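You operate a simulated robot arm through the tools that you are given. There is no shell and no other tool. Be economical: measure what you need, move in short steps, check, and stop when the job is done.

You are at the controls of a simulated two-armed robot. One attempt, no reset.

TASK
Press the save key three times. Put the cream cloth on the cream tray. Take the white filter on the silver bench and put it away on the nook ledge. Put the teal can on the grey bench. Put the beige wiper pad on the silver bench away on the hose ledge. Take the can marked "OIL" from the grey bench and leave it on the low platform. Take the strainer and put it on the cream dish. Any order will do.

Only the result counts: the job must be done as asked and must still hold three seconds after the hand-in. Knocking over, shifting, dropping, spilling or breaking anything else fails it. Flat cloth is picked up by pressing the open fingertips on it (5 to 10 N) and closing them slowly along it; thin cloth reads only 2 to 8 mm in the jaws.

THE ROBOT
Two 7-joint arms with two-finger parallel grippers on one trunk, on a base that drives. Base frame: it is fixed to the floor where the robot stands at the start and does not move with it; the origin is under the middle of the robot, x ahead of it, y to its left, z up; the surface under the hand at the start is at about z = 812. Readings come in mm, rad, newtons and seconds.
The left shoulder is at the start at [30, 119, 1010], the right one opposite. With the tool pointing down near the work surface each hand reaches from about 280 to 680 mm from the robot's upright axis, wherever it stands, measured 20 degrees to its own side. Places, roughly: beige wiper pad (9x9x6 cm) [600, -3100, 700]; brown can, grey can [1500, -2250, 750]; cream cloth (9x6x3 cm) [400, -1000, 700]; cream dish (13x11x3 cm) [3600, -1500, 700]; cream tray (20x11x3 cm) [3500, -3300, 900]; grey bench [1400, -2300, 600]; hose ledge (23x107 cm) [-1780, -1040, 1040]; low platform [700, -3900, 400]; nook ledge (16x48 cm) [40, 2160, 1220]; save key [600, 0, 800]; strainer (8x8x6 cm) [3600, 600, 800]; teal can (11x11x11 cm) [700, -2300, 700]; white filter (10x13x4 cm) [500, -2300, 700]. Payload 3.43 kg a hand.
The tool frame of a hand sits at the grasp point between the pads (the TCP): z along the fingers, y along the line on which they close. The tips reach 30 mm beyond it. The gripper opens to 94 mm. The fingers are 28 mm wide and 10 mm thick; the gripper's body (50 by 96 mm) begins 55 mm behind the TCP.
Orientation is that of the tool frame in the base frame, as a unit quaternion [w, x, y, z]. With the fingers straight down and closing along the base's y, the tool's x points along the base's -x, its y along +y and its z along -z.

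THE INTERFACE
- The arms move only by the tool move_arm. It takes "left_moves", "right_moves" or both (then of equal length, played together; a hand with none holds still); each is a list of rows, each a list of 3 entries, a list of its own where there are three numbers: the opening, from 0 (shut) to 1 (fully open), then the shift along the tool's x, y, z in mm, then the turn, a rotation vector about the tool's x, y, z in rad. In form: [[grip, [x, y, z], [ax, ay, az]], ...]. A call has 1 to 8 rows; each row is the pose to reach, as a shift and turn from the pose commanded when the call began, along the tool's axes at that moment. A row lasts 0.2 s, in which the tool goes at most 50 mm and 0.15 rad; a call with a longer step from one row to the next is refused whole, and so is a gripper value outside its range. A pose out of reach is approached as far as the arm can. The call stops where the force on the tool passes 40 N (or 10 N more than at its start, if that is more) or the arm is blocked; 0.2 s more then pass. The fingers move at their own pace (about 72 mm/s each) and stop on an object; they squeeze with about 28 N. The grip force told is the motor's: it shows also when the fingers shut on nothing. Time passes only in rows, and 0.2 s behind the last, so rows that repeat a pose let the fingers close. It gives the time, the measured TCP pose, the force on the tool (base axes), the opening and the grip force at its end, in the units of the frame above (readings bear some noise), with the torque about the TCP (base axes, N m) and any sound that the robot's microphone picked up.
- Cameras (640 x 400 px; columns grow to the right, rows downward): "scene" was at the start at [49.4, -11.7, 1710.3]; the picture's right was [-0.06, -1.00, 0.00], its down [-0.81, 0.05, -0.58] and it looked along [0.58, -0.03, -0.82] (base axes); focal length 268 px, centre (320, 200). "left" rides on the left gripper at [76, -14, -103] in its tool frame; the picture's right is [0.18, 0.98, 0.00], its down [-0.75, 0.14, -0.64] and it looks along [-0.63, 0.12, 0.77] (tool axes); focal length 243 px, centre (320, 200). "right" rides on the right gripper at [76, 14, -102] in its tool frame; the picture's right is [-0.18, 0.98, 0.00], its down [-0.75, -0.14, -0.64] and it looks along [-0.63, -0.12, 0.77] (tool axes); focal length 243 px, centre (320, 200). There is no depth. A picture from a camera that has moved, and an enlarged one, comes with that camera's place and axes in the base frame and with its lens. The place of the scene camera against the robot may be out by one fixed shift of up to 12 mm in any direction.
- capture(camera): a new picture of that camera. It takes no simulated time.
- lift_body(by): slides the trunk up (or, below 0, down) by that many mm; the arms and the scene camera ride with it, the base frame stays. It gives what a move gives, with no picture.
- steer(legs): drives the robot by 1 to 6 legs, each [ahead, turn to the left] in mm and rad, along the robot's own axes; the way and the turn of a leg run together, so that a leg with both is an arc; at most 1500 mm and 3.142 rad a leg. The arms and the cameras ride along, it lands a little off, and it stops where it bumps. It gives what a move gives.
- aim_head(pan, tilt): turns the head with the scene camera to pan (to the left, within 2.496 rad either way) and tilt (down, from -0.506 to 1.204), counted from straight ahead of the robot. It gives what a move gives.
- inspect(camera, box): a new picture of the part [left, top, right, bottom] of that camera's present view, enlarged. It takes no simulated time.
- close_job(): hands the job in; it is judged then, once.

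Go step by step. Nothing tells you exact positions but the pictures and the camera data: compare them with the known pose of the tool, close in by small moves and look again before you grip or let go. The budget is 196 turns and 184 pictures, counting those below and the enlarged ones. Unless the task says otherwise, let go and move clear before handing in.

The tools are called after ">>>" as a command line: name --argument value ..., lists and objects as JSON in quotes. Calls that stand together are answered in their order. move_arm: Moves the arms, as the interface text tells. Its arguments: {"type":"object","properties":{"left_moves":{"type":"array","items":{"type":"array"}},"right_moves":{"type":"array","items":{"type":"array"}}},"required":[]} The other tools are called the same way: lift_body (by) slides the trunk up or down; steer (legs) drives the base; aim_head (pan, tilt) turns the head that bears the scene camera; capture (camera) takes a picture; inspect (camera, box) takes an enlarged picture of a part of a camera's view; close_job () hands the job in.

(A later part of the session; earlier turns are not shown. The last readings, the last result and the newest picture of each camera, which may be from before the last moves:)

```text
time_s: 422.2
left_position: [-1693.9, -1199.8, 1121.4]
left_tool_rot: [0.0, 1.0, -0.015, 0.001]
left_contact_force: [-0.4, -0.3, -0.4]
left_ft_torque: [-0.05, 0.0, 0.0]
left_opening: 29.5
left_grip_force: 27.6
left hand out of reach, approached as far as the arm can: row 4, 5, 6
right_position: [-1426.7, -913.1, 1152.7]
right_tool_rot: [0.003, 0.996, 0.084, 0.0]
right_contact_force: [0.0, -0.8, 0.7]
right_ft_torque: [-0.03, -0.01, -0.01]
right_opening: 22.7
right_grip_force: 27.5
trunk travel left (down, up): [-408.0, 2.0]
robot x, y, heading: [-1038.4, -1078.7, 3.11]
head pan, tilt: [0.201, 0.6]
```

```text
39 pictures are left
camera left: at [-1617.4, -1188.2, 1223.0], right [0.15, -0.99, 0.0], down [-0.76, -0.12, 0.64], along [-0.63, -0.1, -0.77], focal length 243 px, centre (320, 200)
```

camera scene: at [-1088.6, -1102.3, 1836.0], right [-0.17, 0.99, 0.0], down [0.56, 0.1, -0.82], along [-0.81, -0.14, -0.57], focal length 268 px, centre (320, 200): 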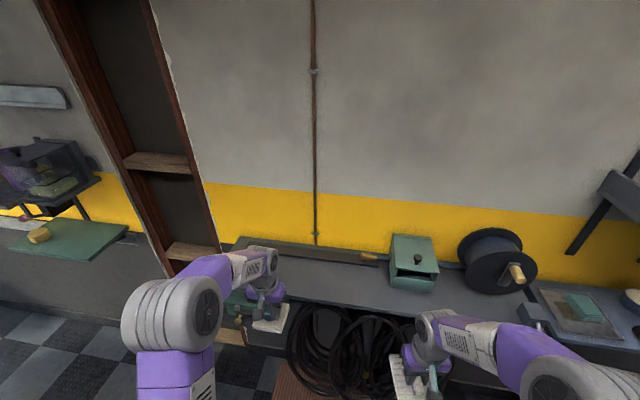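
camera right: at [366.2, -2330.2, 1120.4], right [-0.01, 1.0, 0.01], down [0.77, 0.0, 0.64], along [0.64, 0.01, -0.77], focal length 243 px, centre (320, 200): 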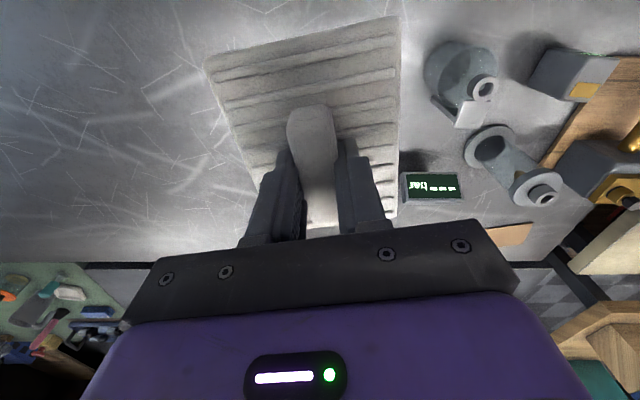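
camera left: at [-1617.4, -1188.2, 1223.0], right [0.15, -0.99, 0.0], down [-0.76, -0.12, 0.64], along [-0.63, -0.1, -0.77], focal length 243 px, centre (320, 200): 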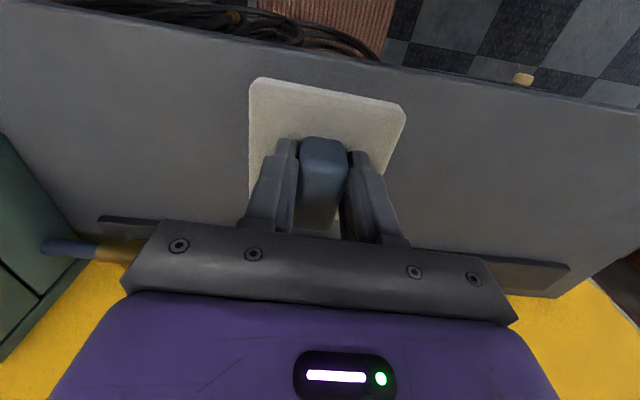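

The pad would sit with only a few mm at the front. I retract, rotate the base slightly right to bring the left shoulder nearer, and retry.

>>> move_arm --left_moves '[[0, [25, 10, -15], [0, 0, 0]], [0, [60, 35, -25], [0, 0, 0]], [0, [90, 70, -25], [0, 0, 0]], [0, [110, 105, -25], [0, 0, 0]], [0, [125, 140, -25], [0, 0, 0]]]'

>>> steer --legs '[[0, -0.26]]'

```text
time_s: 423.4
left_position: [-1575.4, -1344.3, 1147.2]
left_tool_rot: [-0.001, 1.0, -0.015, 0.002]
left_contact_force: [-0.3, 0.1, -1.0]
left_ft_torque: [0.01, -0.03, -0.02]
left_opening: 29.4
left_grip_force: 27.9
right_position: [-1426.2, -914.0, 1151.7]
right_tool_rot: [0.003, 0.996, 0.084, -0.001]
right_contact_force: [-0.1, 0.3, -0.6]
right_ft_torque: [0.04, 0.01, -0.01]
right_opening: 22.5
right_grip_force: 28.3
trunk travel left (down, up): [-408.0, 2.0]
robot x, y, heading: [-1039.4, -1079.4, 3.113]
head pan, tilt: [0.201, 0.6]
```

```text
time_s: 424.7
left_position: [-1621.4, -1196.1, 1147.5]
left_tool_rot: [0.001, 0.989, -0.145, 0.001]
left_contact_force: [0.7, 0.6, -0.5]
left_ft_torque: [0.0, -0.02, 0.01]
left_opening: 29.7
left_grip_force: 27.9
right_position: [-1371.4, -820.1, 1152.9]
right_tool_rot: [0.003, 0.999, -0.045, -0.001]
right_contact_force: [-0.3, 0.3, -0.5]
right_ft_torque: [0.02, 0.0, -0.01]
right_opening: 22.7
right_grip_force: 27.7
trunk travel left (down, up): [-408.0, 2.0]
robot x, y, heading: [-1039.5, -1082.7, 2.847]
head pan, tilt: [0.201, 0.6]
```

>>> move_arm --left_moves '[[0, [-25, 8, 5], [0, 0, -0.1]], [0, [-50, 15, 10], [0, 0, -0.2]], [0, [-68, 20, 18], [0, 0, -0.29]], [0, [-83, 25, 26], [0, 0, -0.29]], [0, [-85, 25, 28], [0, 0, -0.29]]]'

>>> capture --camera "left"

```text
time_s: 425.9
left_position: [-1712.7, -1196.2, 1119.2]
left_tool_rot: [0.0, 1.0, 0.0, 0.001]
left_contact_force: [-0.1, -0.1, 0.4]
left_ft_torque: [0.01, -0.01, 0.0]
left_opening: 29.6
left_grip_force: 28.1
right_position: [-1371.0, -820.6, 1152.2]
right_tool_rot: [0.004, 0.999, -0.045, -0.002]
right_contact_force: [0.7, 0.6, 0.4]
right_ft_torque: [-0.04, -0.01, -0.01]
right_opening: 22.8
right_grip_force: 27.5
trunk travel left (down, up): [-408.0, 2.0]
robot x, y, heading: [-1036.6, -1081.4, 2.851]
head pan, tilt: [0.201, 0.6]
```

```text
38 pictures are left
camera left: at [-1637.4, -1182.6, 1221.1], right [0.19, -0.98, 0.0], down [-0.75, -0.14, 0.64], along [-0.63, -0.12, -0.77], focal length 243 px, centre (320, 200)
```

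left: 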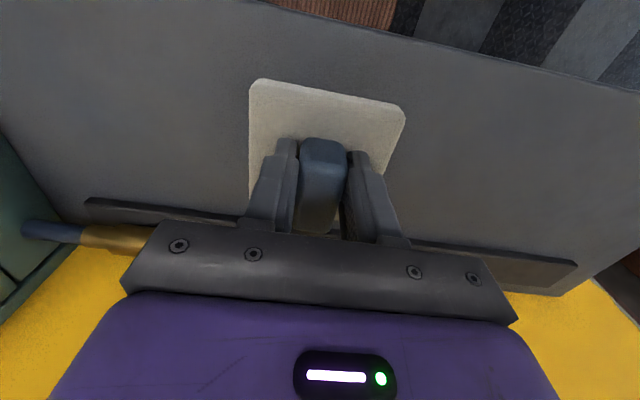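

The pad is now well inside the ledge. I lower it gently.

>>> move_arm --left_moves '[[0, [0, 0, 6], [0, 0, 0]], [0, [0, 0, 11], [0, 0, 0]], [0, [0, 0, 14], [0, 0, 0]], [0, [0, 0, 16], [0, 0, 0]]]'

```text
time_s: 426.9
left_position: [-1713.9, -1196.8, 1102.0]
left_tool_rot: [0.0, 1.0, 0.001, 0.0]
left_contact_force: [0.4, -0.8, -0.4]
left_ft_torque: [-0.02, 0.02, -0.01]
left_opening: 29.6
left_grip_force: 28.1
right_position: [-1371.3, -818.8, 1151.6]
right_tool_rot: [0.004, 0.999, -0.045, -0.001]
right_contact_force: [-0.7, -0.2, -0.1]
right_ft_torque: [0.02, 0.0, 0.02]
right_opening: 22.9
right_grip_force: 28.2
trunk travel left (down, up): [-408.0, 2.0]
robot x, y, heading: [-1038.6, -1080.8, 2.859]
head pan, tilt: [0.201, 0.6]
```

>>> move_arm --left_moves '[[0, [0, 0, 3], [0, 0, 0]], [0, [0, 0, 6], [0, 0, 0]], [0, [0, 0, 9], [0, 0, 0]]]'

>>> inspect --camera "scene" --box '[290, 220, 470, 332]'

```text
time_s: 427.7
left_position: [-1713.7, -1195.9, 1093.5]
left_tool_rot: [0.001, 1.0, 0.0, 0.002]
left_contact_force: [-0.5, -0.9, 0.3]
left_ft_torque: [-0.04, -0.01, 0.02]
left_opening: 29.4
left_grip_force: 28.4
right_position: [-1372.9, -819.4, 1152.1]
right_tool_rot: [0.004, 0.999, -0.045, -0.001]
right_contact_force: [0.1, 0.5, -1.3]
right_ft_torque: [0.0, -0.03, -0.03]
right_opening: 23.0
right_grip_force: 28.2
trunk travel left (down, up): [-408.0, 2.0]
robot x, y, heading: [-1033.8, -1080.0, 2.85]
head pan, tilt: [0.201, 0.6]
```

```text
3.56 times, centred on (380, 276) of scene
camera zoom: at [-1090.9, -1087.2, 1872.1], right [0.09, 1.0, 0.0], down [0.56, -0.05, -0.83], along [-0.82, 0.07, -0.57], focal length 954 px, centre (107, -70)
```

zoom: 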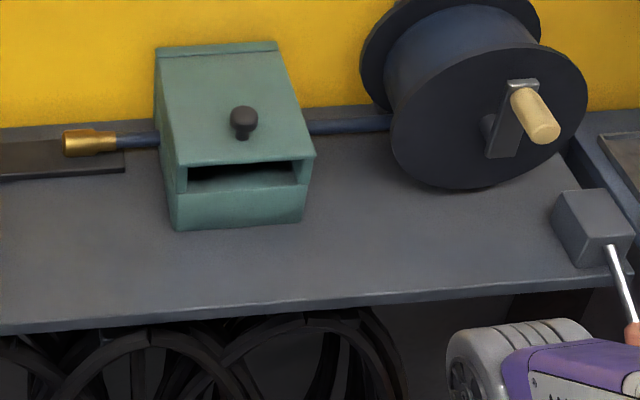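

>>> move_arm --left_moves '[[0, [0, 0, 3], [0, 0, 0]], [0, [0, 0, 6], [0, 0, 0]], [0, [0, 0, 8], [0, 0, 0]]]'

>>> capture --camera "left"

```text
time_s: 428.5
left_position: [-1711.7, -1196.7, 1092.4]
left_tool_rot: [0.0, 1.0, 0.001, -0.002]
left_contact_force: [-1.0, -2.3, 28.7]
left_ft_torque: [-0.05, -0.66, -0.05]
left_opening: 29.4
left_grip_force: 28.3
right_position: [-1369.3, -819.0, 1154.1]
right_tool_rot: [0.004, 0.999, -0.045, -0.002]
right_contact_force: [0.9, -0.6, -0.4]
right_ft_torque: [-0.03, 0.0, 0.01]
right_opening: 22.8
right_grip_force: 28.5
trunk travel left (down, up): [-408.0, 2.0]
robot x, y, heading: [-1038.0, -1080.2, 2.848]
head pan, tilt: [0.201, 0.6]
```

```text
36 pictures are left
camera left: at [-1635.4, -1182.2, 1193.0], right [0.19, -0.98, 0.0], down [-0.75, -0.14, 0.65], along [-0.64, -0.12, -0.76], focal length 243 px, centre (320, 200)
```

left: 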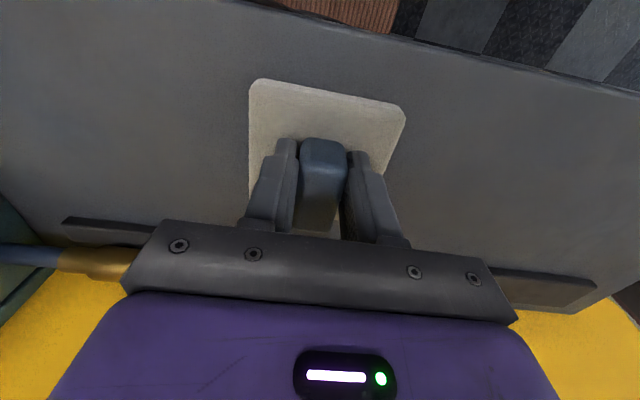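

Contact at 29 N: seated on the ledge. I relieve pressure, release and lift straight up.

>>> move_arm --left_moves '[[0, [0, 0, -6], [0, 0, 0]], [0.3, [0, 0, -7], [0, 0, 0]], [0.55, [0, 0, -7], [0, 0, 0]], [0.55, [0, 0, -7], [0, 0, 0]], [0.55, [0, 0, -25], [0, 0, 0]], [0.55, [0, 0, -50], [0, 0, 0]], [0.55, [20, 0, -70], [0, 0, 0]], [0.55, [55, 0, -85], [0, 0, 0]]]'

>>> capture --camera "left"

```text
time_s: 430.3
left_position: [-1657.0, -1197.3, 1173.1]
left_tool_rot: [-0.001, 1.0, 0.001, 0.001]
left_contact_force: [-0.5, -0.2, 0.7]
left_ft_torque: [-0.01, 0.01, -0.02]
left_opening: 51.5
left_grip_force: 0.0
right_position: [-1369.3, -820.0, 1152.9]
right_tool_rot: [0.003, 0.999, -0.045, -0.002]
right_contact_force: [-0.2, -0.1, -0.2]
right_ft_torque: [0.01, 0.0, -0.02]
right_opening: 22.5
right_grip_force: 28.0
trunk travel left (down, up): [-408.0, 2.0]
robot x, y, heading: [-1038.9, -1079.9, 2.852]
head pan, tilt: [0.201, 0.6]
```

```text
35 pictures are left
camera left: at [-1580.5, -1183.0, 1274.8], right [0.18, -0.98, 0.0], down [-0.75, -0.14, 0.64], along [-0.63, -0.12, -0.77], focal length 243 px, centre (320, 200)
```

left: 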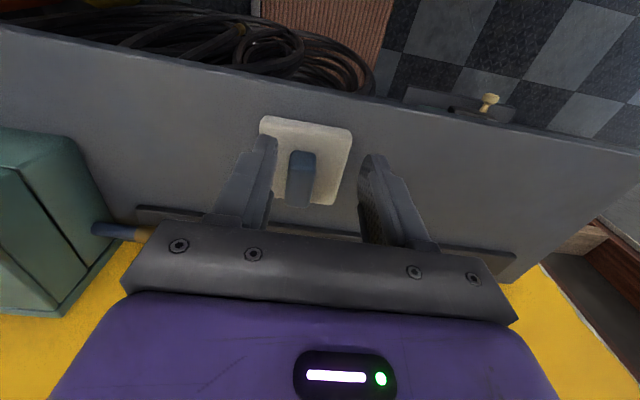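

The pad rests on the hose ledge. I retract the left hand and drive to the nook with the filter.

>>> move_arm --left_moves '[[0.5, [45, 0, 0], [0, 0, 0]], [0.5, [90, 0, 0], [0, 0, 0]], [0.5, [135, 0, 0], [0, 0, 0]], [0.5, [180, 0, 0], [0, 0, 0]], [0.5, [220, 0, 0], [0, 0, 0]]]'

>>> steer --legs '[[-60, 0], [0, -1.8], [1140, 0], [1140, 0]]'

>>> aim_head --pan 0.3 --tilt 0.3

>>> capture --camera "scene"

```text
time_s: 431.5
left_position: [-1437.1, -1198.2, 1171.6]
left_tool_rot: [0.0, 1.0, 0.001, 0.0]
left_contact_force: [0.8, 0.4, -0.5]
left_ft_torque: [0.0, 0.0, -0.01]
left_opening: 47.1
left_grip_force: 0.1
right_position: [-1369.3, -819.4, 1153.1]
right_tool_rot: [0.003, 0.999, -0.045, -0.001]
right_contact_force: [0.9, -0.5, -0.3]
right_ft_torque: [-0.02, 0.04, -0.01]
right_opening: 22.8
right_grip_force: 27.7
trunk travel left (down, up): [-408.0, 2.0]
robot x, y, heading: [-1038.8, -1079.0, 2.848]
head pan, tilt: [0.201, 0.6]
```

```text
time_s: 447.6
left_position: [162.3, 1291.2, 1170.7]
left_tool_rot: [-0.001, -0.615, 0.789, -0.001]
left_contact_force: [0.6, 0.6, 0.5]
left_ft_torque: [0.01, 0.0, 0.0]
left_opening: 47.1
left_grip_force: 0.1
right_position: [512.7, 1132.8, 1151.9]
right_tool_rot: [-0.001, -0.579, 0.815, 0.004]
right_contact_force: [-0.7, -0.5, -0.9]
right_ft_torque: [0.02, -0.02, -0.04]
right_opening: 22.8
right_grip_force: 28.1
trunk travel left (down, up): [-408.0, 2.0]
robot x, y, heading: [181.8, 873.5, 1.032]
head pan, tilt: [0.201, 0.6]
```

```text
time_s: 448.4
left_position: [162.6, 1291.3, 1170.9]
left_tool_rot: [-0.001, -0.615, 0.788, -0.001]
left_contact_force: [0.3, 0.1, -0.4]
left_ft_torque: [0.01, 0.02, -0.01]
left_opening: 47.1
left_grip_force: 0.2
right_position: [512.5, 1133.3, 1151.3]
right_tool_rot: [-0.001, -0.578, 0.816, 0.003]
right_contact_force: [0.6, -0.1, -0.1]
right_ft_torque: [0.01, 0.0, 0.03]
right_opening: 22.8
right_grip_force: 28.0
trunk travel left (down, up): [-408.0, 2.0]
robot x, y, heading: [178.4, 879.6, 1.03]
head pan, tilt: [0.3, 0.3]
```

```text
34 pictures are left
camera scene: at [193.4, 931.6, 1899.5], right [0.97, -0.24, 0.0], down [-0.07, -0.29, -0.96], along [0.22, 0.93, -0.3], focal length 268 px, centre (320, 200)
```

scene: 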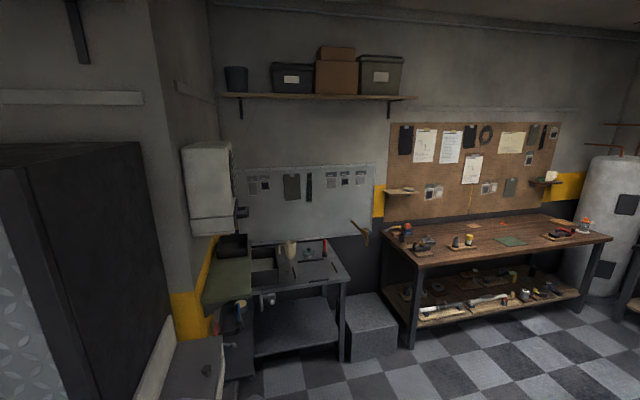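

I see the nook ledge (olive shelf on the wall, dark box at its far end), near [40, 2050]. I drive to stand in front of it facing the wall.

>>> steer --legs '[[0, 0.11], [1100, 0], [0, 2.0]]'

>>> aim_head --pan -0.2 --tilt 0.6

>>> capture --camera "scene"

>>> capture --camera "right"

```text
time_s: 459.4
left_position: [276.4, 1660.5, 1171.9]
left_tool_rot: [0.0, 0.99, 0.141, 0.0]
left_contact_force: [-0.4, -0.1, 0.8]
left_ft_torque: [-0.01, 0.0, 0.0]
left_opening: 47.1
left_grip_force: 0.0
right_position: [236.0, 2043.0, 1152.2]
right_tool_rot: [0.004, 0.995, 0.096, 0.0]
right_contact_force: [0.7, 0.7, -0.7]
right_ft_torque: [0.02, -0.02, -0.01]
right_opening: 22.8
right_grip_force: 28.2
trunk travel left (down, up): [-408.0, 2.0]
robot x, y, heading: [630.4, 1888.3, 3.132]
head pan, tilt: [0.3, 0.3]
```

```text
time_s: 460.3
left_position: [276.8, 1659.4, 1171.9]
left_tool_rot: [0.0, 0.99, 0.141, 0.002]
left_contact_force: [0.1, -0.5, 0.1]
left_ft_torque: [0.01, 0.02, 0.04]
left_opening: 47.3
left_grip_force: 0.0
right_position: [234.9, 2042.5, 1152.0]
right_tool_rot: [0.003, 0.995, 0.096, -0.001]
right_contact_force: [0.4, -0.3, 0.2]
right_ft_torque: [-0.01, -0.01, -0.03]
right_opening: 23.0
right_grip_force: 28.4
trunk travel left (down, up): [-408.0, 2.0]
robot x, y, heading: [629.5, 1890.7, 3.134]
head pan, tilt: [-0.201, 0.6]
```

```text
33 pictures are left
camera scene: at [578.8, 1896.0, 1872.1], right [0.21, 0.98, 0.0], down [0.55, -0.12, -0.83], along [-0.81, 0.17, -0.56], focal length 268 px, centre (320, 200)
```

scene: 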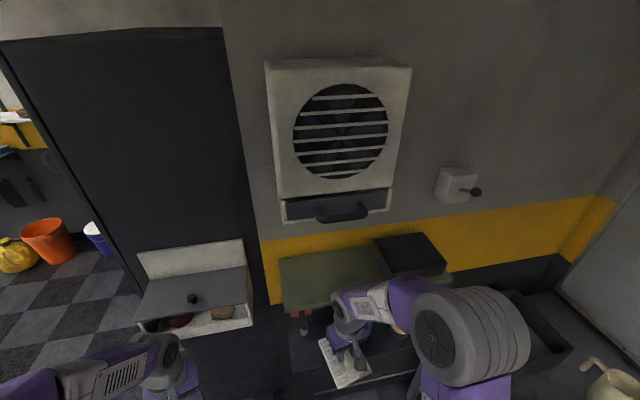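

```text
32 pictures are left
camera right: at [313.3, 2044.7, 1255.8], right [0.01, -1.0, 0.01], down [-0.77, 0.0, 0.64], along [-0.64, -0.01, -0.77], focal length 243 px, centre (320, 200)
```

right: 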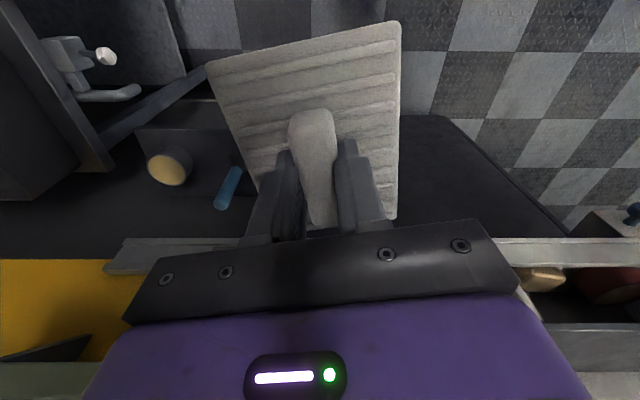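

The fan housing above the ledge looks like it overhangs. I inspect its shape against the ledge before choosing an approach.

>>> inspect --camera "scene" --box '[240, 170, 480, 320]'

```text
2.67 times, centred on (360, 245) of scene
camera zoom: at [578.8, 1896.0, 1872.1], right [0.21, 0.98, 0.0], down [0.55, -0.12, -0.83], along [-0.81, 0.17, -0.56], focal length 716 px, centre (213, 80)
```

zoom: 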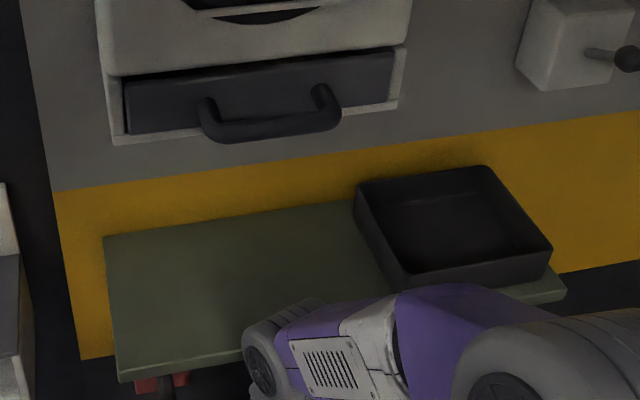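

The fan and its handle overhang the ledge, so a vertical hand won't fit; I need the filter gripped with the fingers angled forward. I'll set it down on the nearby wooden workbench and regrip it tilted.

>>> steer --legs '[[0, -3.132], [1400, 0], [0, 1.571], [130, 0]]'

>>> aim_head --pan -0.25 --tilt 0.85

>>> capture --camera "scene"

>>> capture --camera "right"

```text
time_s: 479.3
left_position: [1827.6, 2345.6, 1170.2]
left_tool_rot: [0.001, 0.786, -0.618, 0.001]
left_contact_force: [0.0, -0.4, 0.7]
left_ft_torque: [0.02, 0.01, -0.01]
left_opening: 46.9
left_grip_force: 0.0
right_position: [2212.3, 2370.8, 1152.7]
right_tool_rot: [0.002, 0.758, -0.653, -0.003]
right_contact_force: [0.7, 0.2, 0.1]
right_ft_torque: [0.01, 0.0, -0.01]
right_opening: 22.7
right_grip_force: 28.0
trunk travel left (down, up): [-408.0, 2.0]
robot x, y, heading: [2039.1, 1982.0, 1.521]
head pan, tilt: [-0.201, 0.6]
```

```text
time_s: 480.1
left_position: [1828.9, 2346.6, 1169.7]
left_tool_rot: [0.001, 0.786, -0.618, 0.001]
left_contact_force: [-0.5, -0.4, 0.0]
left_ft_torque: [-0.01, 0.02, 0.03]
left_opening: 46.8
left_grip_force: 0.1
right_position: [2212.4, 2370.6, 1151.7]
right_tool_rot: [0.002, 0.758, -0.652, -0.003]
right_contact_force: [-0.5, 0.2, 0.1]
right_ft_torque: [0.0, -0.02, -0.01]
right_opening: 23.0
right_grip_force: 28.2
trunk travel left (down, up): [-408.0, 2.0]
robot x, y, heading: [2035.4, 1986.8, 1.52]
head pan, tilt: [-0.25, 0.85]
```

```text
30 pictures are left
camera scene: at [2066.7, 2022.9, 1851.2], right [0.95, -0.3, 0.0], down [-0.22, -0.72, -0.66], along [0.2, 0.63, -0.75], focal length 268 px, centre (320, 200)
```

scene: 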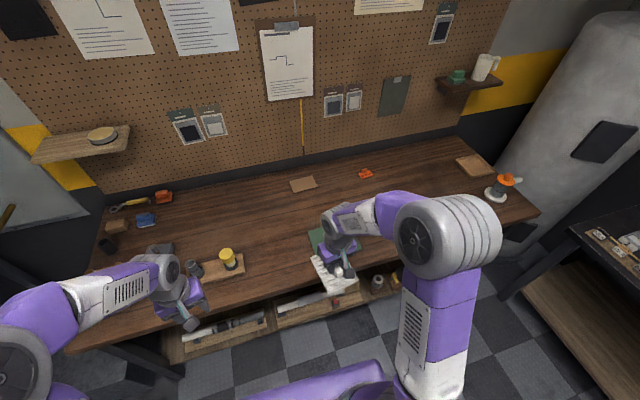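

```text
29 pictures are left
camera right: at [2209.8, 2293.8, 1255.8], right [-1.0, 0.04, 0.01], down [0.03, 0.77, 0.64], along [0.02, 0.64, -0.77], focal length 243 px, centre (320, 200)
```

right: 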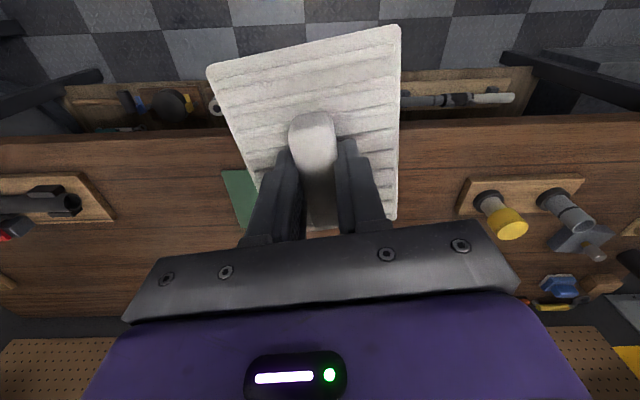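

The wooden bench has free space around [2190, 2600]. I move closer, extend the right hand, and lower the trunk.

>>> steer --legs '[[130, 0]]'

>>> move_arm --right_moves '[[0, [-40, 0, 0], [0, 0, 0]], [0, [-80, 0, 0], [0, 0, 0]], [0, [-105, 0, 0], [0, 0, 0]]]' --left_moves '[[0.5, [25, 0, 0], [0, 0, 0]], [0.5, [50, 0, 0], [0, 0, 0]], [0.5, [60, 0, 0], [0, 0, 0]]]'

>>> lift_body --by -200

>>> capture --camera "right"

```text
time_s: 481.4
left_position: [1836.4, 2475.2, 1170.9]
left_tool_rot: [0.001, 0.786, -0.619, 0.001]
left_contact_force: [-0.6, 0.1, 0.5]
left_ft_torque: [-0.01, -0.01, 0.01]
left_opening: 47.0
left_grip_force: 0.1
right_position: [2219.1, 2497.5, 1152.6]
right_tool_rot: [0.003, 0.757, -0.653, -0.003]
right_contact_force: [0.1, -0.2, -0.1]
right_ft_torque: [0.02, -0.01, 0.01]
right_opening: 22.7
right_grip_force: 28.5
trunk travel left (down, up): [-408.0, 2.0]
robot x, y, heading: [2047.7, 2109.3, 1.514]
head pan, tilt: [-0.25, 0.85]
```

```text
time_s: 482.2
left_position: [1850.5, 2416.3, 1171.5]
left_tool_rot: [0.001, 0.786, -0.618, 0.001]
left_contact_force: [0.7, 0.8, 0.8]
left_ft_torque: [0.01, 0.0, -0.03]
left_opening: 46.9
left_grip_force: 0.1
right_position: [2203.7, 2600.3, 1153.5]
right_tool_rot: [0.002, 0.757, -0.654, -0.002]
right_contact_force: [-0.4, 0.7, -0.8]
right_ft_torque: [0.01, 0.01, 0.0]
right_opening: 22.6
right_grip_force: 27.9
trunk travel left (down, up): [-408.0, 2.0]
robot x, y, heading: [2044.3, 2114.4, 1.516]
head pan, tilt: [-0.25, 0.85]
```

```text
time_s: 484.3
left_position: [1850.0, 2417.2, 971.9]
left_tool_rot: [0.0, 0.786, -0.618, 0.001]
left_contact_force: [-0.2, 0.2, 0.0]
left_ft_torque: [-0.03, 0.02, 0.0]
left_opening: 47.0
left_grip_force: 0.1
right_position: [2203.1, 2600.4, 953.0]
right_tool_rot: [0.002, 0.757, -0.654, -0.003]
right_contact_force: [0.0, -1.0, -0.3]
right_ft_torque: [-0.03, 0.0, 0.02]
right_opening: 22.8
right_grip_force: 28.0
trunk travel left (down, up): [-208.0, 202.0]
robot x, y, heading: [2046.5, 2116.4, 1.518]
head pan, tilt: [-0.25, 0.85]
```

```text
28 pictures are left
camera right: at [2200.3, 2524.1, 1056.9], right [-1.0, 0.04, 0.01], down [0.03, 0.77, 0.64], along [0.02, 0.64, -0.77], focal length 243 px, centre (320, 200)
```

right: 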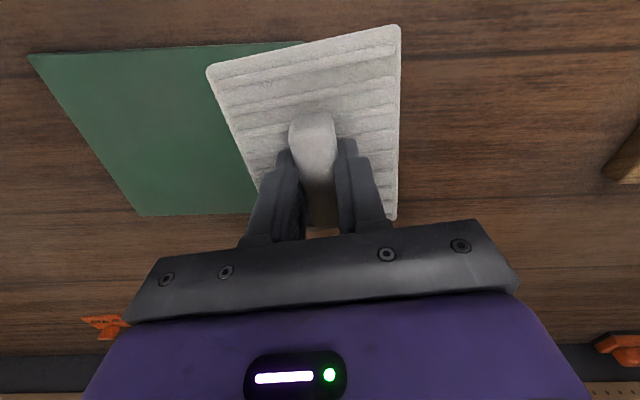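

A green mat lies under part of it; I shift 110 mm sideways to bare wood and lower toward the bench.

>>> move_arm --right_moves '[[0, [0, 40, 0], [0, 0, 0]], [0, [0, 80, 0], [0, 0, 0]], [0, [0, 115, 0], [0, 0, 0]], [0, [0, 115, 20], [0, 0, 0]], [0, [0, 115, 40], [0, 0, 0]], [0, [0, 115, 50], [0, 0, 0]], [0, [0, 115, 58], [0, 0, 0]], [0, [0, 115, 64], [0, 0, 0]]]'

>>> capture --camera "right"

```text
time_s: 486.1
left_position: [1848.6, 2414.4, 972.4]
left_tool_rot: [0.0, 0.786, -0.618, 0.001]
left_contact_force: [0.6, 1.0, -0.4]
left_ft_torque: [0.02, -0.01, -0.03]
left_opening: 47.0
left_grip_force: 0.1
right_position: [2089.0, 2584.8, 894.0]
right_tool_rot: [0.001, 0.757, -0.654, -0.006]
right_contact_force: [2.0, -3.8, 25.2]
right_ft_torque: [-0.61, -0.38, -0.05]
right_opening: 22.7
right_grip_force: 28.1
trunk travel left (down, up): [-208.0, 202.0]
robot x, y, heading: [2045.5, 2116.4, 1.517]
head pan, tilt: [-0.25, 0.85]
```

```text
27 pictures are left
camera right: at [2086.4, 2507.0, 996.0], right [-1.0, 0.04, 0.01], down [0.04, 0.76, 0.65], along [0.02, 0.65, -0.76], focal length 243 px, centre (320, 200)
```

right: 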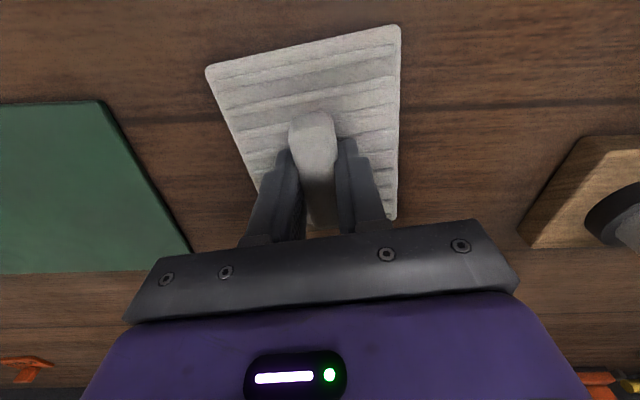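

Seated on bare wood (bench z ≈ 841). I release, tilt the fingers 0.8 rad forward in place, and look.

>>> move_arm --right_moves '[[0, [0, 0, -6], [0, 0, 0]], [0.4, [0, 0, -7], [0, 0, 0]], [0.5, [0, 0, -8], [0, -0.13, 0]], [0.5, [0, 0, -9], [0, -0.27, 0]], [0.5, [0, 0, -9], [0, -0.41, 0]], [0.5, [0, 0, -9], [0, -0.55, 0]], [0.5, [0, 0, -9], [0, -0.69, 0]], [0.5, [0, 0, -9], [0, -0.82, 0]]]'

>>> capture --camera "right"

>>> inspect --camera "scene" --box '[200, 170, 400, 295]'

```text
time_s: 487.9
left_position: [1850.0, 2417.0, 971.1]
left_tool_rot: [0.001, 0.786, -0.619, 0.0]
left_contact_force: [0.5, 0.7, -0.7]
left_ft_torque: [0.02, 0.03, 0.01]
left_opening: 46.9
left_grip_force: 0.0
right_position: [2088.7, 2583.2, 899.9]
right_tool_rot: [-0.26, 0.692, -0.6, -0.305]
right_contact_force: [0.0, -0.3, -0.5]
right_ft_torque: [0.0, 0.02, 0.04]
right_opening: 47.0
right_grip_force: 0.1
trunk travel left (down, up): [-208.0, 202.0]
robot x, y, heading: [2043.0, 2113.6, 1.514]
head pan, tilt: [-0.25, 0.85]
```

```text
26 pictures are left
camera right: at [2092.8, 2457.2, 914.6], right [-0.99, -0.02, 0.14], down [0.14, 0.06, 0.99], along [-0.03, 1.0, -0.06], focal length 243 px, centre (320, 200)
```

right: 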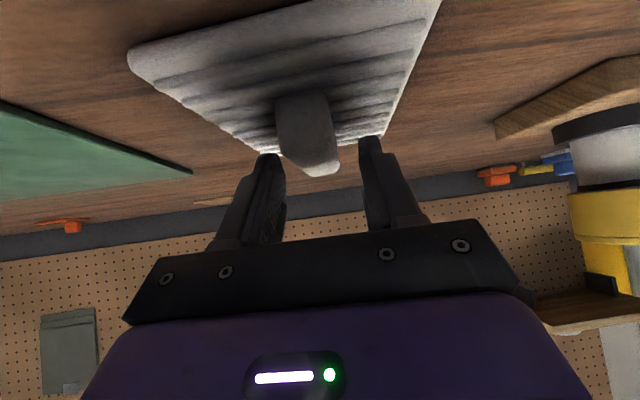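

```text
3.20 times, centred on (300, 232) of scene
camera zoom: at [2073.5, 2150.6, 1651.2], right [0.95, -0.3, 0.0], down [-0.22, -0.72, -0.66], along [0.2, 0.63, -0.75], focal length 859 px, centre (384, 96)
```

zoom: 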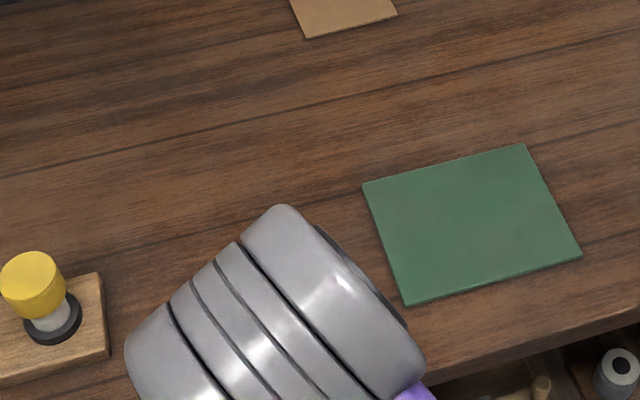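

Fingers straddle the bar. I nudge down 7 mm and back 12 mm to centre the pads, then close.

>>> move_arm --right_moves '[[0.5, [8, 0, -9], [0, 0, 0]], [0.5, [13, 0, -4], [0, 0, 0]], [0.2, [13, 0, -4], [0, 0, 0]], [0, [13, 0, -4], [0, 0, 0]], [0, [13, 0, -4], [0, 0, 0]], [0, [13, 0, -4], [0, 0, 0]]]'

>>> capture --camera "right"

```text
time_s: 489.3
left_position: [1850.4, 2415.8, 971.7]
left_tool_rot: [0.001, 0.785, -0.619, 0.0]
left_contact_force: [-0.1, -0.4, 0.0]
left_ft_torque: [-0.02, 0.01, -0.03]
left_opening: 47.2
left_grip_force: 0.0
right_position: [2089.4, 2573.1, 892.4]
right_tool_rot: [-0.258, 0.693, -0.601, -0.304]
right_contact_force: [0.4, -0.7, 0.0]
right_ft_torque: [-0.01, 0.03, 0.01]
right_opening: 27.0
right_grip_force: 27.7
trunk travel left (down, up): [-208.0, 202.0]
robot x, y, heading: [2044.3, 2114.2, 1.514]
head pan, tilt: [-0.25, 0.85]
```

```text
24 pictures are left
camera right: at [2094.6, 2445.7, 908.1], right [-0.99, -0.02, 0.14], down [0.14, 0.06, 0.99], along [-0.03, 1.0, -0.06], focal length 243 px, centre (320, 200)
```

right: 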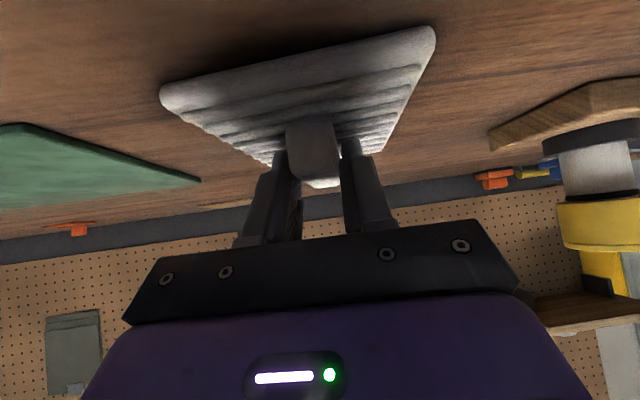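

Gripped (27 mm). I lift and check that it stays level.

>>> move_arm --right_moves '[[0, [-7, 0, -7], [0, 0, 0]], [0, [-22, 0, -20], [0, 0, 0]], [0, [-44, 0, -41], [0, 0, 0]], [0, [-73, 0, -68], [0, 0, 0]], [0, [-100, 0, -93], [0, 0, 0]]]'

>>> capture --camera "right"

```text
time_s: 490.5
left_position: [1850.2, 2415.0, 972.6]
left_tool_rot: [0.001, 0.786, -0.619, -0.001]
left_contact_force: [-0.3, 1.1, -1.6]
left_ft_torque: [-0.04, -0.01, 0.04]
left_opening: 47.0
left_grip_force: 0.0
right_position: [2089.6, 2568.8, 1028.4]
right_tool_rot: [-0.258, 0.693, -0.6, -0.304]
right_contact_force: [-0.2, -0.7, -0.2]
right_ft_torque: [0.01, -0.01, -0.04]
right_opening: 27.2
right_grip_force: 27.8
trunk travel left (down, up): [-208.0, 202.0]
robot x, y, heading: [2042.5, 2112.7, 1.512]
head pan, tilt: [-0.25, 0.85]
```

```text
23 pictures are left
camera right: at [2093.5, 2443.5, 1044.3], right [-0.99, -0.02, 0.14], down [0.14, 0.07, 0.99], along [-0.03, 1.0, -0.06], focal length 243 px, centre (320, 200)
```

right: 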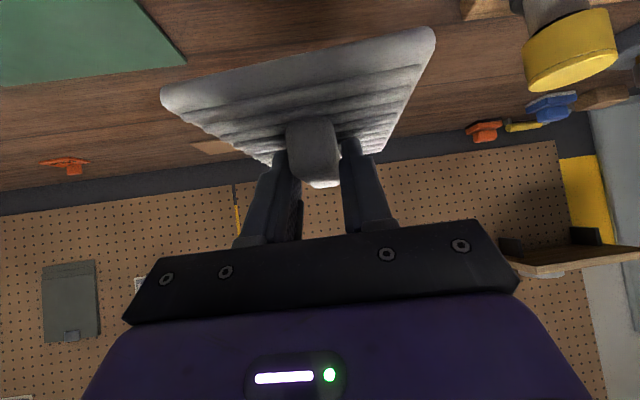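

Level and secure. I raise the trunk fully and drive back to the nook.

>>> lift_body --by 200

>>> steer --legs '[[-160, 0], [0, 1.628], [1400, 0]]'

>>> aim_head --pan -0.1 --tilt 0.6

>>> inspect --camera "scene" --box '[160, 120, 480, 320]'

```text
time_s: 492.7
left_position: [1850.3, 2415.4, 1172.2]
left_tool_rot: [0.002, 0.786, -0.618, 0.001]
left_contact_force: [0.4, -0.5, 0.8]
left_ft_torque: [0.01, -0.04, -0.02]
left_opening: 47.2
left_grip_force: 0.1
right_position: [2089.6, 2570.7, 1227.9]
right_tool_rot: [-0.259, 0.693, -0.601, -0.303]
right_contact_force: [0.0, 0.2, -0.7]
right_ft_torque: [0.03, -0.02, 0.04]
right_opening: 26.7
right_grip_force: 28.2
trunk travel left (down, up): [-408.0, 2.0]
robot x, y, heading: [2046.6, 2113.0, 1.52]
head pan, tilt: [-0.25, 0.85]
```

```text
time_s: 504.6
left_position: [353.0, 1747.5, 1171.7]
left_tool_rot: [0.0, 0.99, 0.144, 0.0]
left_contact_force: [0.5, 0.3, -0.8]
left_ft_torque: [0.0, 0.0, -0.02]
left_opening: 47.2
left_grip_force: 0.0
right_position: [186.6, 1978.8, 1228.7]
right_tool_rot: [0.042, 0.912, 0.089, -0.397]
right_contact_force: [0.2, -0.4, -0.7]
right_ft_torque: [-0.01, 0.0, 0.0]
right_opening: 26.9
right_grip_force: 28.3
trunk travel left (down, up): [-408.0, 2.0]
robot x, y, heading: [644.2, 1955.2, 3.139]
head pan, tilt: [-0.25, 0.85]
```

```text
time_s: 505.4
left_position: [353.0, 1746.1, 1172.1]
left_tool_rot: [0.0, 0.99, 0.144, 0.001]
left_contact_force: [-0.3, 0.0, 0.1]
left_ft_torque: [-0.02, 0.01, -0.02]
left_opening: 46.7
left_grip_force: 0.0
right_position: [187.4, 1978.5, 1228.8]
right_tool_rot: [0.043, 0.912, 0.089, -0.397]
right_contact_force: [-0.2, -0.3, -0.4]
right_ft_torque: [0.04, 0.0, 0.0]
right_opening: 27.0
right_grip_force: 27.6
trunk travel left (down, up): [-408.0, 2.0]
robot x, y, heading: [644.7, 1955.9, 3.138]
head pan, tilt: [-0.099, 0.6]
```

```text
2.00 times, centred on (320, 220) of scene
camera zoom: at [594.9, 1958.7, 1872.0], right [0.1, 0.99, 0.0], down [0.56, -0.06, -0.82], along [-0.82, 0.09, -0.57], focal length 537 px, centre (320, 160)
```

zoom: 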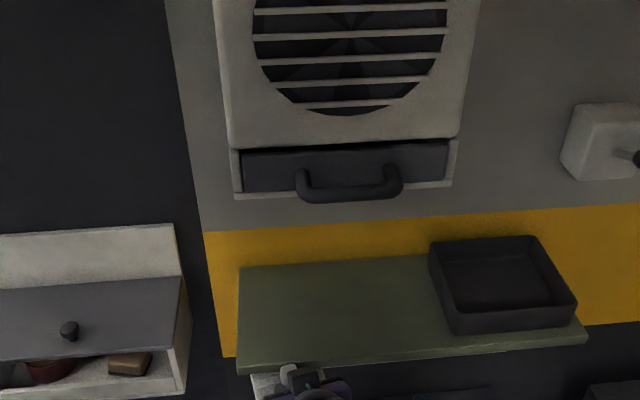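

The filter's front end is currently below and under the ledge edge, so I first back the hand away, then raise it and square it up.

>>> move_arm --right_moves '[[0, [31, -1, -34], [0, 0, 0]], [0, [63, -2, -67], [0, 0, 0]], [0, [40, -2, -90], [0, 0, 0]], [0, [10, -1, -118], [0, 0, 0]], [0, [-15, -1, -140], [0.075, -0.001, 0.07]], [0, [-32, -1, -156], [0.15, -0.002, 0.139]], [0, [-32, -1, -156], [0.15, -0.002, 0.139]]]'

>>> capture --camera "right"

```text
time_s: 507.0
left_position: [353.2, 1746.7, 1171.1]
left_tool_rot: [0.0, 0.99, 0.143, 0.001]
left_contact_force: [-0.5, 0.0, -0.3]
left_ft_torque: [-0.01, -0.01, -0.01]
left_opening: 46.9
left_grip_force: 0.1
right_position: [277.6, 1998.1, 1355.5]
right_tool_rot: [0.043, 0.924, -0.012, -0.379]
right_contact_force: [0.2, -0.1, -0.2]
right_ft_torque: [0.02, -0.01, -0.02]
right_opening: 27.0
right_grip_force: 28.1
right hand out of reach, approached as far as the arm can: row 2, 3
trunk travel left (down, up): [-408.0, 2.0]
robot x, y, heading: [647.2, 1957.0, 3.139]
head pan, tilt: [-0.099, 0.6]
```

```text
21 pictures are left
camera right: at [403.2, 1986.9, 1377.4], right [-0.12, -0.97, 0.21], down [-0.09, 0.23, 0.97], along [-0.99, 0.1, -0.11], focal length 243 px, centre (320, 200)
```

right: 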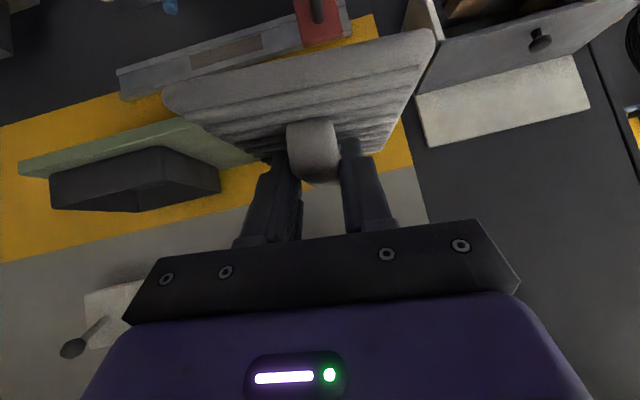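

There's a slight roll to remove. I correct it and settle at hover height in line with the free part of the ledge.

>>> move_arm --right_moves '[[0, [8, -13, 8], [0.035, 0, -0.027]], [0, [17, -27, 17], [0.07, 0, -0.055]], [0, [26, -40, 26], [0.07, 0, -0.055]], [0, [26, -40, 26], [0.07, 0, -0.055]]]'

>>> capture --camera "right"

```text
time_s: 508.0
left_position: [353.3, 1747.3, 1172.1]
left_tool_rot: [0.0, 0.99, 0.144, -0.001]
left_contact_force: [0.1, 0.2, -0.1]
left_ft_torque: [0.03, -0.02, -0.01]
left_opening: 46.9
left_grip_force: 0.1
right_position: [283.2, 2015.7, 1325.8]
right_tool_rot: [-0.005, 0.916, 0.029, -0.401]
right_contact_force: [0.4, -0.5, 0.5]
right_ft_torque: [-0.01, -0.02, 0.02]
right_opening: 26.9
right_grip_force: 28.1
trunk travel left (down, up): [-408.0, 2.0]
robot x, y, heading: [646.1, 1958.3, 3.135]
head pan, tilt: [-0.099, 0.6]
```

```text
20 pictures are left
camera right: at [410.6, 2008.7, 1339.9], right [-0.08, -0.99, 0.1], down [-0.05, 0.11, 0.99], along [-1.0, 0.07, -0.06], focal length 243 px, centre (320, 200)
```

right: 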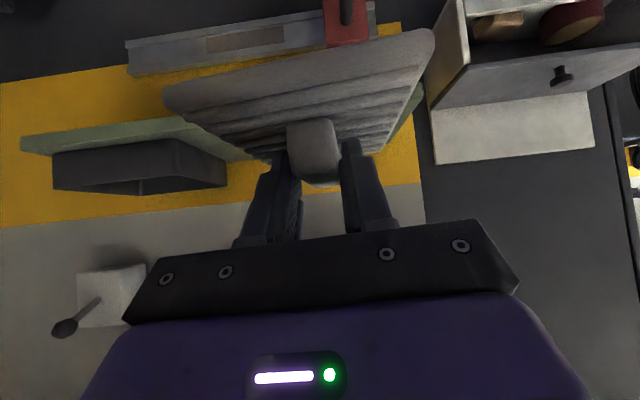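

Nearly level. I move forward over the ledge edge with a final small orientation trim.

>>> move_arm --right_moves '[[0, [-25, -6, 30], [0.007, 0, 0.028]], [0, [-50, -12, 59], [0.014, 0, 0.057]], [0, [-75, -18, 88], [0.014, 0, 0.057]], [0, [-86, -21, 101], [0.014, 0, 0.057]], [0, [-86, -21, 101], [0.014, 0, 0.057]]]'

>>> capture --camera "right"

>>> inspect --camera "scene" --box '[200, 140, 440, 290]'

```text
time_s: 508.4
left_position: [352.7, 1746.9, 1171.0]
left_tool_rot: [0.0, 0.99, 0.144, 0.002]
left_contact_force: [0.3, 0.2, 0.6]
left_ft_torque: [0.0, 0.0, -0.01]
left_opening: 47.0
left_grip_force: 0.1
right_position: [269.8, 1964.8, 1343.7]
right_tool_rot: [0.018, 0.9, 0.085, -0.427]
right_contact_force: [-0.4, 0.5, -0.2]
right_ft_torque: [-0.01, 0.0, 0.02]
right_opening: 27.2
right_grip_force: 28.5
trunk travel left (down, up): [-408.0, 2.0]
robot x, y, heading: [644.1, 1956.6, 3.138]
head pan, tilt: [-0.099, 0.6]
stopped in row 2 (right hand): the arm was blocked; the commanded pose is now the measured one
```

```text
19 pictures are left
camera right: at [398.9, 1973.8, 1350.7], right [0.05, -0.99, 0.1], down [0.0, 0.1, 0.99], along [-1.0, -0.05, 0.0], focal length 243 px, centre (320, 200)
```

right: 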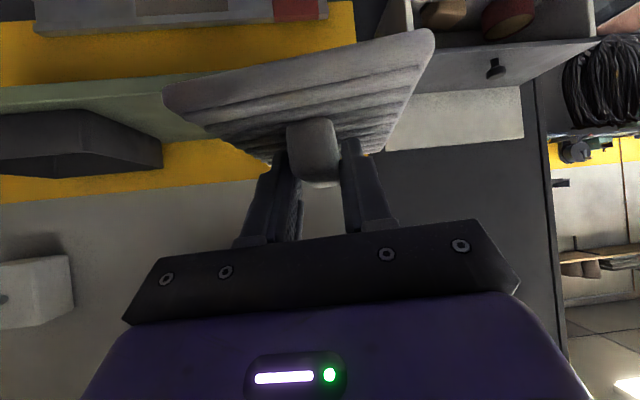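

```text
2.67 times, centred on (320, 215) of scene
camera zoom: at [594.3, 1957.3, 1872.1], right [0.1, 0.99, 0.0], down [0.56, -0.06, -0.82], along [-0.82, 0.09, -0.57], focal length 716 px, centre (320, 160)
```

zoom: 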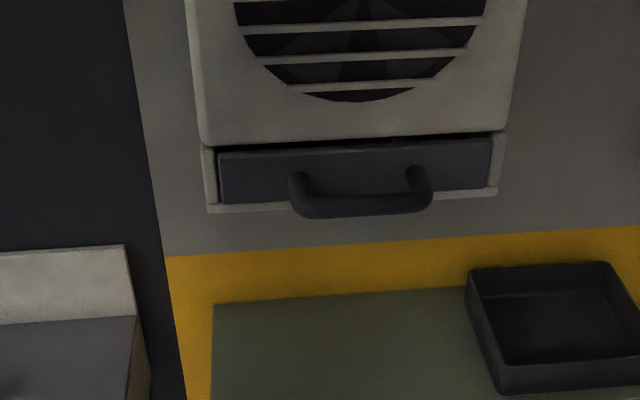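

The arm is folded too tight here. I back the robot off 220 mm, then extend and level the hand, and will use the base to carry it over the ledge.

>>> steer --legs '[[-230, 0]]'

>>> move_arm --right_moves '[[0, [-20, -18, 32], [0, 0, 0]], [0, [-40, -37, 64], [0.03, 0.02, 0.04]], [0, [-60, -55, 96], [0.06, 0.04, 0.08]], [0, [-80, -74, 128], [0.09, 0.06, 0.12]], [0, [-100, -92, 159], [0.106, 0.07, 0.14]], [0, [-100, -92, 159], [0.106, 0.07, 0.14]], [0, [-100, -92, 159], [0.106, 0.07, 0.14]]]'

>>> capture --camera "right"

```text
time_s: 510.1
left_position: [582.4, 1745.3, 1171.1]
left_tool_rot: [-0.001, 0.99, 0.144, 0.001]
left_contact_force: [-0.2, -0.7, 0.8]
left_ft_torque: [0.02, 0.05, -0.02]
left_opening: 46.7
left_grip_force: 0.1
right_position: [500.3, 1964.8, 1344.5]
right_tool_rot: [0.02, 0.9, 0.086, -0.426]
right_contact_force: [0.3, 1.0, 0.1]
right_ft_torque: [0.02, -0.01, 0.01]
right_opening: 27.0
right_grip_force: 28.1
trunk travel left (down, up): [-408.0, 2.0]
robot x, y, heading: [874.5, 1957.4, 3.139]
head pan, tilt: [-0.099, 0.6]
```

```text
time_s: 511.8
left_position: [582.2, 1746.3, 1171.6]
left_tool_rot: [0.0, 0.989, 0.145, 0.002]
left_contact_force: [-0.2, -0.4, 0.9]
left_ft_torque: [-0.01, 0.01, 0.03]
left_opening: 46.9
left_grip_force: 0.0
right_position: [299.0, 2022.7, 1322.7]
right_tool_rot: [-0.001, 0.918, 0.001, -0.397]
right_contact_force: [0.7, -0.4, -0.5]
right_ft_torque: [0.02, -0.05, -0.01]
right_opening: 27.1
right_grip_force: 28.2
trunk travel left (down, up): [-408.0, 2.0]
robot x, y, heading: [873.5, 1957.2, 3.139]
head pan, tilt: [-0.099, 0.6]
```

```text
17 pictures are left
camera right: at [426.0, 2009.3, 1339.0], right [-0.13, -0.98, 0.13], down [-0.05, 0.14, 0.99], along [-0.99, 0.12, -0.07], focal length 243 px, centre (320, 200)
```

right: 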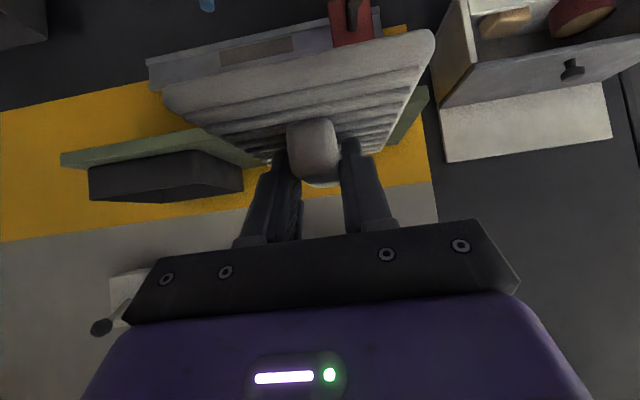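

Level and square now. I drive the base forward to bring the filter over the ledge, in two steps.

>>> steer --legs '[[190, 0]]'

>>> capture --camera "right"

>>> inspect --camera "scene" --box '[200, 140, 480, 315]'

```text
time_s: 513.3
left_position: [392.7, 1746.7, 1172.4]
left_tool_rot: [0.001, 0.989, 0.145, 0.001]
left_contact_force: [-0.4, 0.5, -0.4]
left_ft_torque: [-0.02, 0.0, -0.02]
left_opening: 47.1
left_grip_force: 0.0
right_position: [109.8, 2022.8, 1323.5]
right_tool_rot: [-0.001, 0.918, 0.0, -0.397]
right_contact_force: [-0.2, 0.4, -0.7]
right_ft_torque: [0.01, -0.02, -0.02]
right_opening: 27.0
right_grip_force: 27.7
trunk travel left (down, up): [-408.0, 2.0]
robot x, y, heading: [686.3, 1959.0, 3.138]
head pan, tilt: [-0.099, 0.6]
```

```text
16 pictures are left
camera right: at [237.0, 2009.3, 1339.3], right [-0.12, -0.98, 0.13], down [-0.05, 0.14, 0.99], along [-0.99, 0.12, -0.06], focal length 243 px, centre (320, 200)
```

right: 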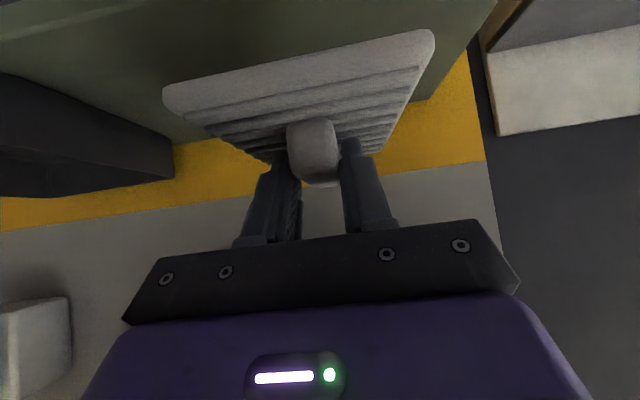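

```text
2.29 times, centred on (340, 228) of scene
camera zoom: at [634.5, 1958.3, 1872.1], right [0.1, 0.99, 0.0], down [0.56, -0.06, -0.83], along [-0.82, 0.08, -0.56], focal length 613 px, centre (274, 137)
```

zoom: 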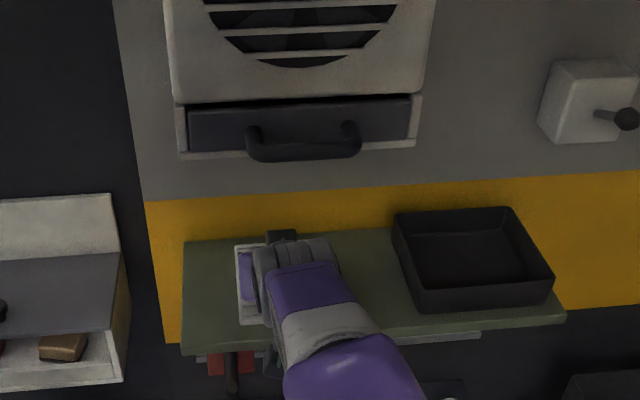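

The filter is over the ledge with the fan clear above. I move in 50 mm more and lower gradually.

>>> steer --legs '[[52, 0]]'

>>> lift_body --by -30

>>> capture --camera "right"

>>> inspect --camera "scene" --box '[240, 200, 440, 325]'

```text
time_s: 514.2
left_position: [342.6, 1746.1, 1172.4]
left_tool_rot: [0.0, 0.989, 0.146, 0.0]
left_contact_force: [-0.7, -0.1, 1.0]
left_ft_torque: [-0.01, 0.04, 0.04]
left_opening: 47.2
left_grip_force: 0.1
right_position: [60.3, 2021.3, 1324.6]
right_tool_rot: [-0.001, 0.918, 0.001, -0.397]
right_contact_force: [-0.1, 0.5, -0.4]
right_ft_torque: [-0.02, -0.02, -0.01]
right_opening: 26.9
right_grip_force: 28.2
trunk travel left (down, up): [-408.0, 2.0]
robot x, y, heading: [632.6, 1957.9, 3.138]
head pan, tilt: [-0.099, 0.6]
```

```text
time_s: 515.0
left_position: [342.1, 1747.1, 1142.0]
left_tool_rot: [0.0, 0.99, 0.144, 0.001]
left_contact_force: [0.3, 0.6, 1.3]
left_ft_torque: [-0.01, 0.01, -0.01]
left_opening: 46.9
left_grip_force: 0.1
right_position: [58.9, 2022.3, 1294.1]
right_tool_rot: [-0.001, 0.918, 0.001, -0.398]
right_contact_force: [0.8, -0.3, 0.0]
right_ft_torque: [-0.01, -0.01, 0.03]
right_opening: 26.8
right_grip_force: 27.8
trunk travel left (down, up): [-378.0, 32.0]
robot x, y, heading: [630.6, 1955.3, 3.14]
head pan, tilt: [-0.099, 0.6]
```

```text
14 pictures are left
camera right: at [185.5, 2009.3, 1309.3], right [-0.12, -0.98, 0.13], down [-0.05, 0.14, 0.99], along [-0.99, 0.12, -0.07], focal length 243 px, centre (320, 200)
```

right: 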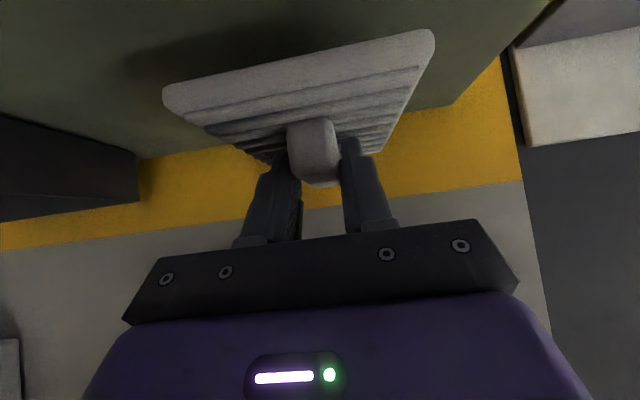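

```text
3.20 times, centred on (340, 262) of scene
camera zoom: at [582.8, 1958.5, 1842.1], right [0.1, 0.99, 0.0], down [0.56, -0.06, -0.82], along [-0.82, 0.08, -0.57], focal length 859 px, centre (256, 0)
```

zoom: 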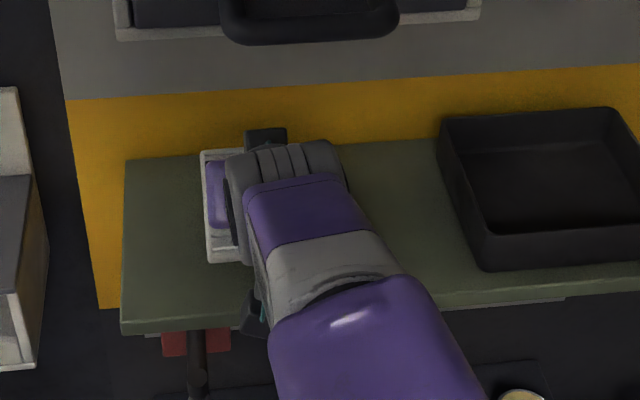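

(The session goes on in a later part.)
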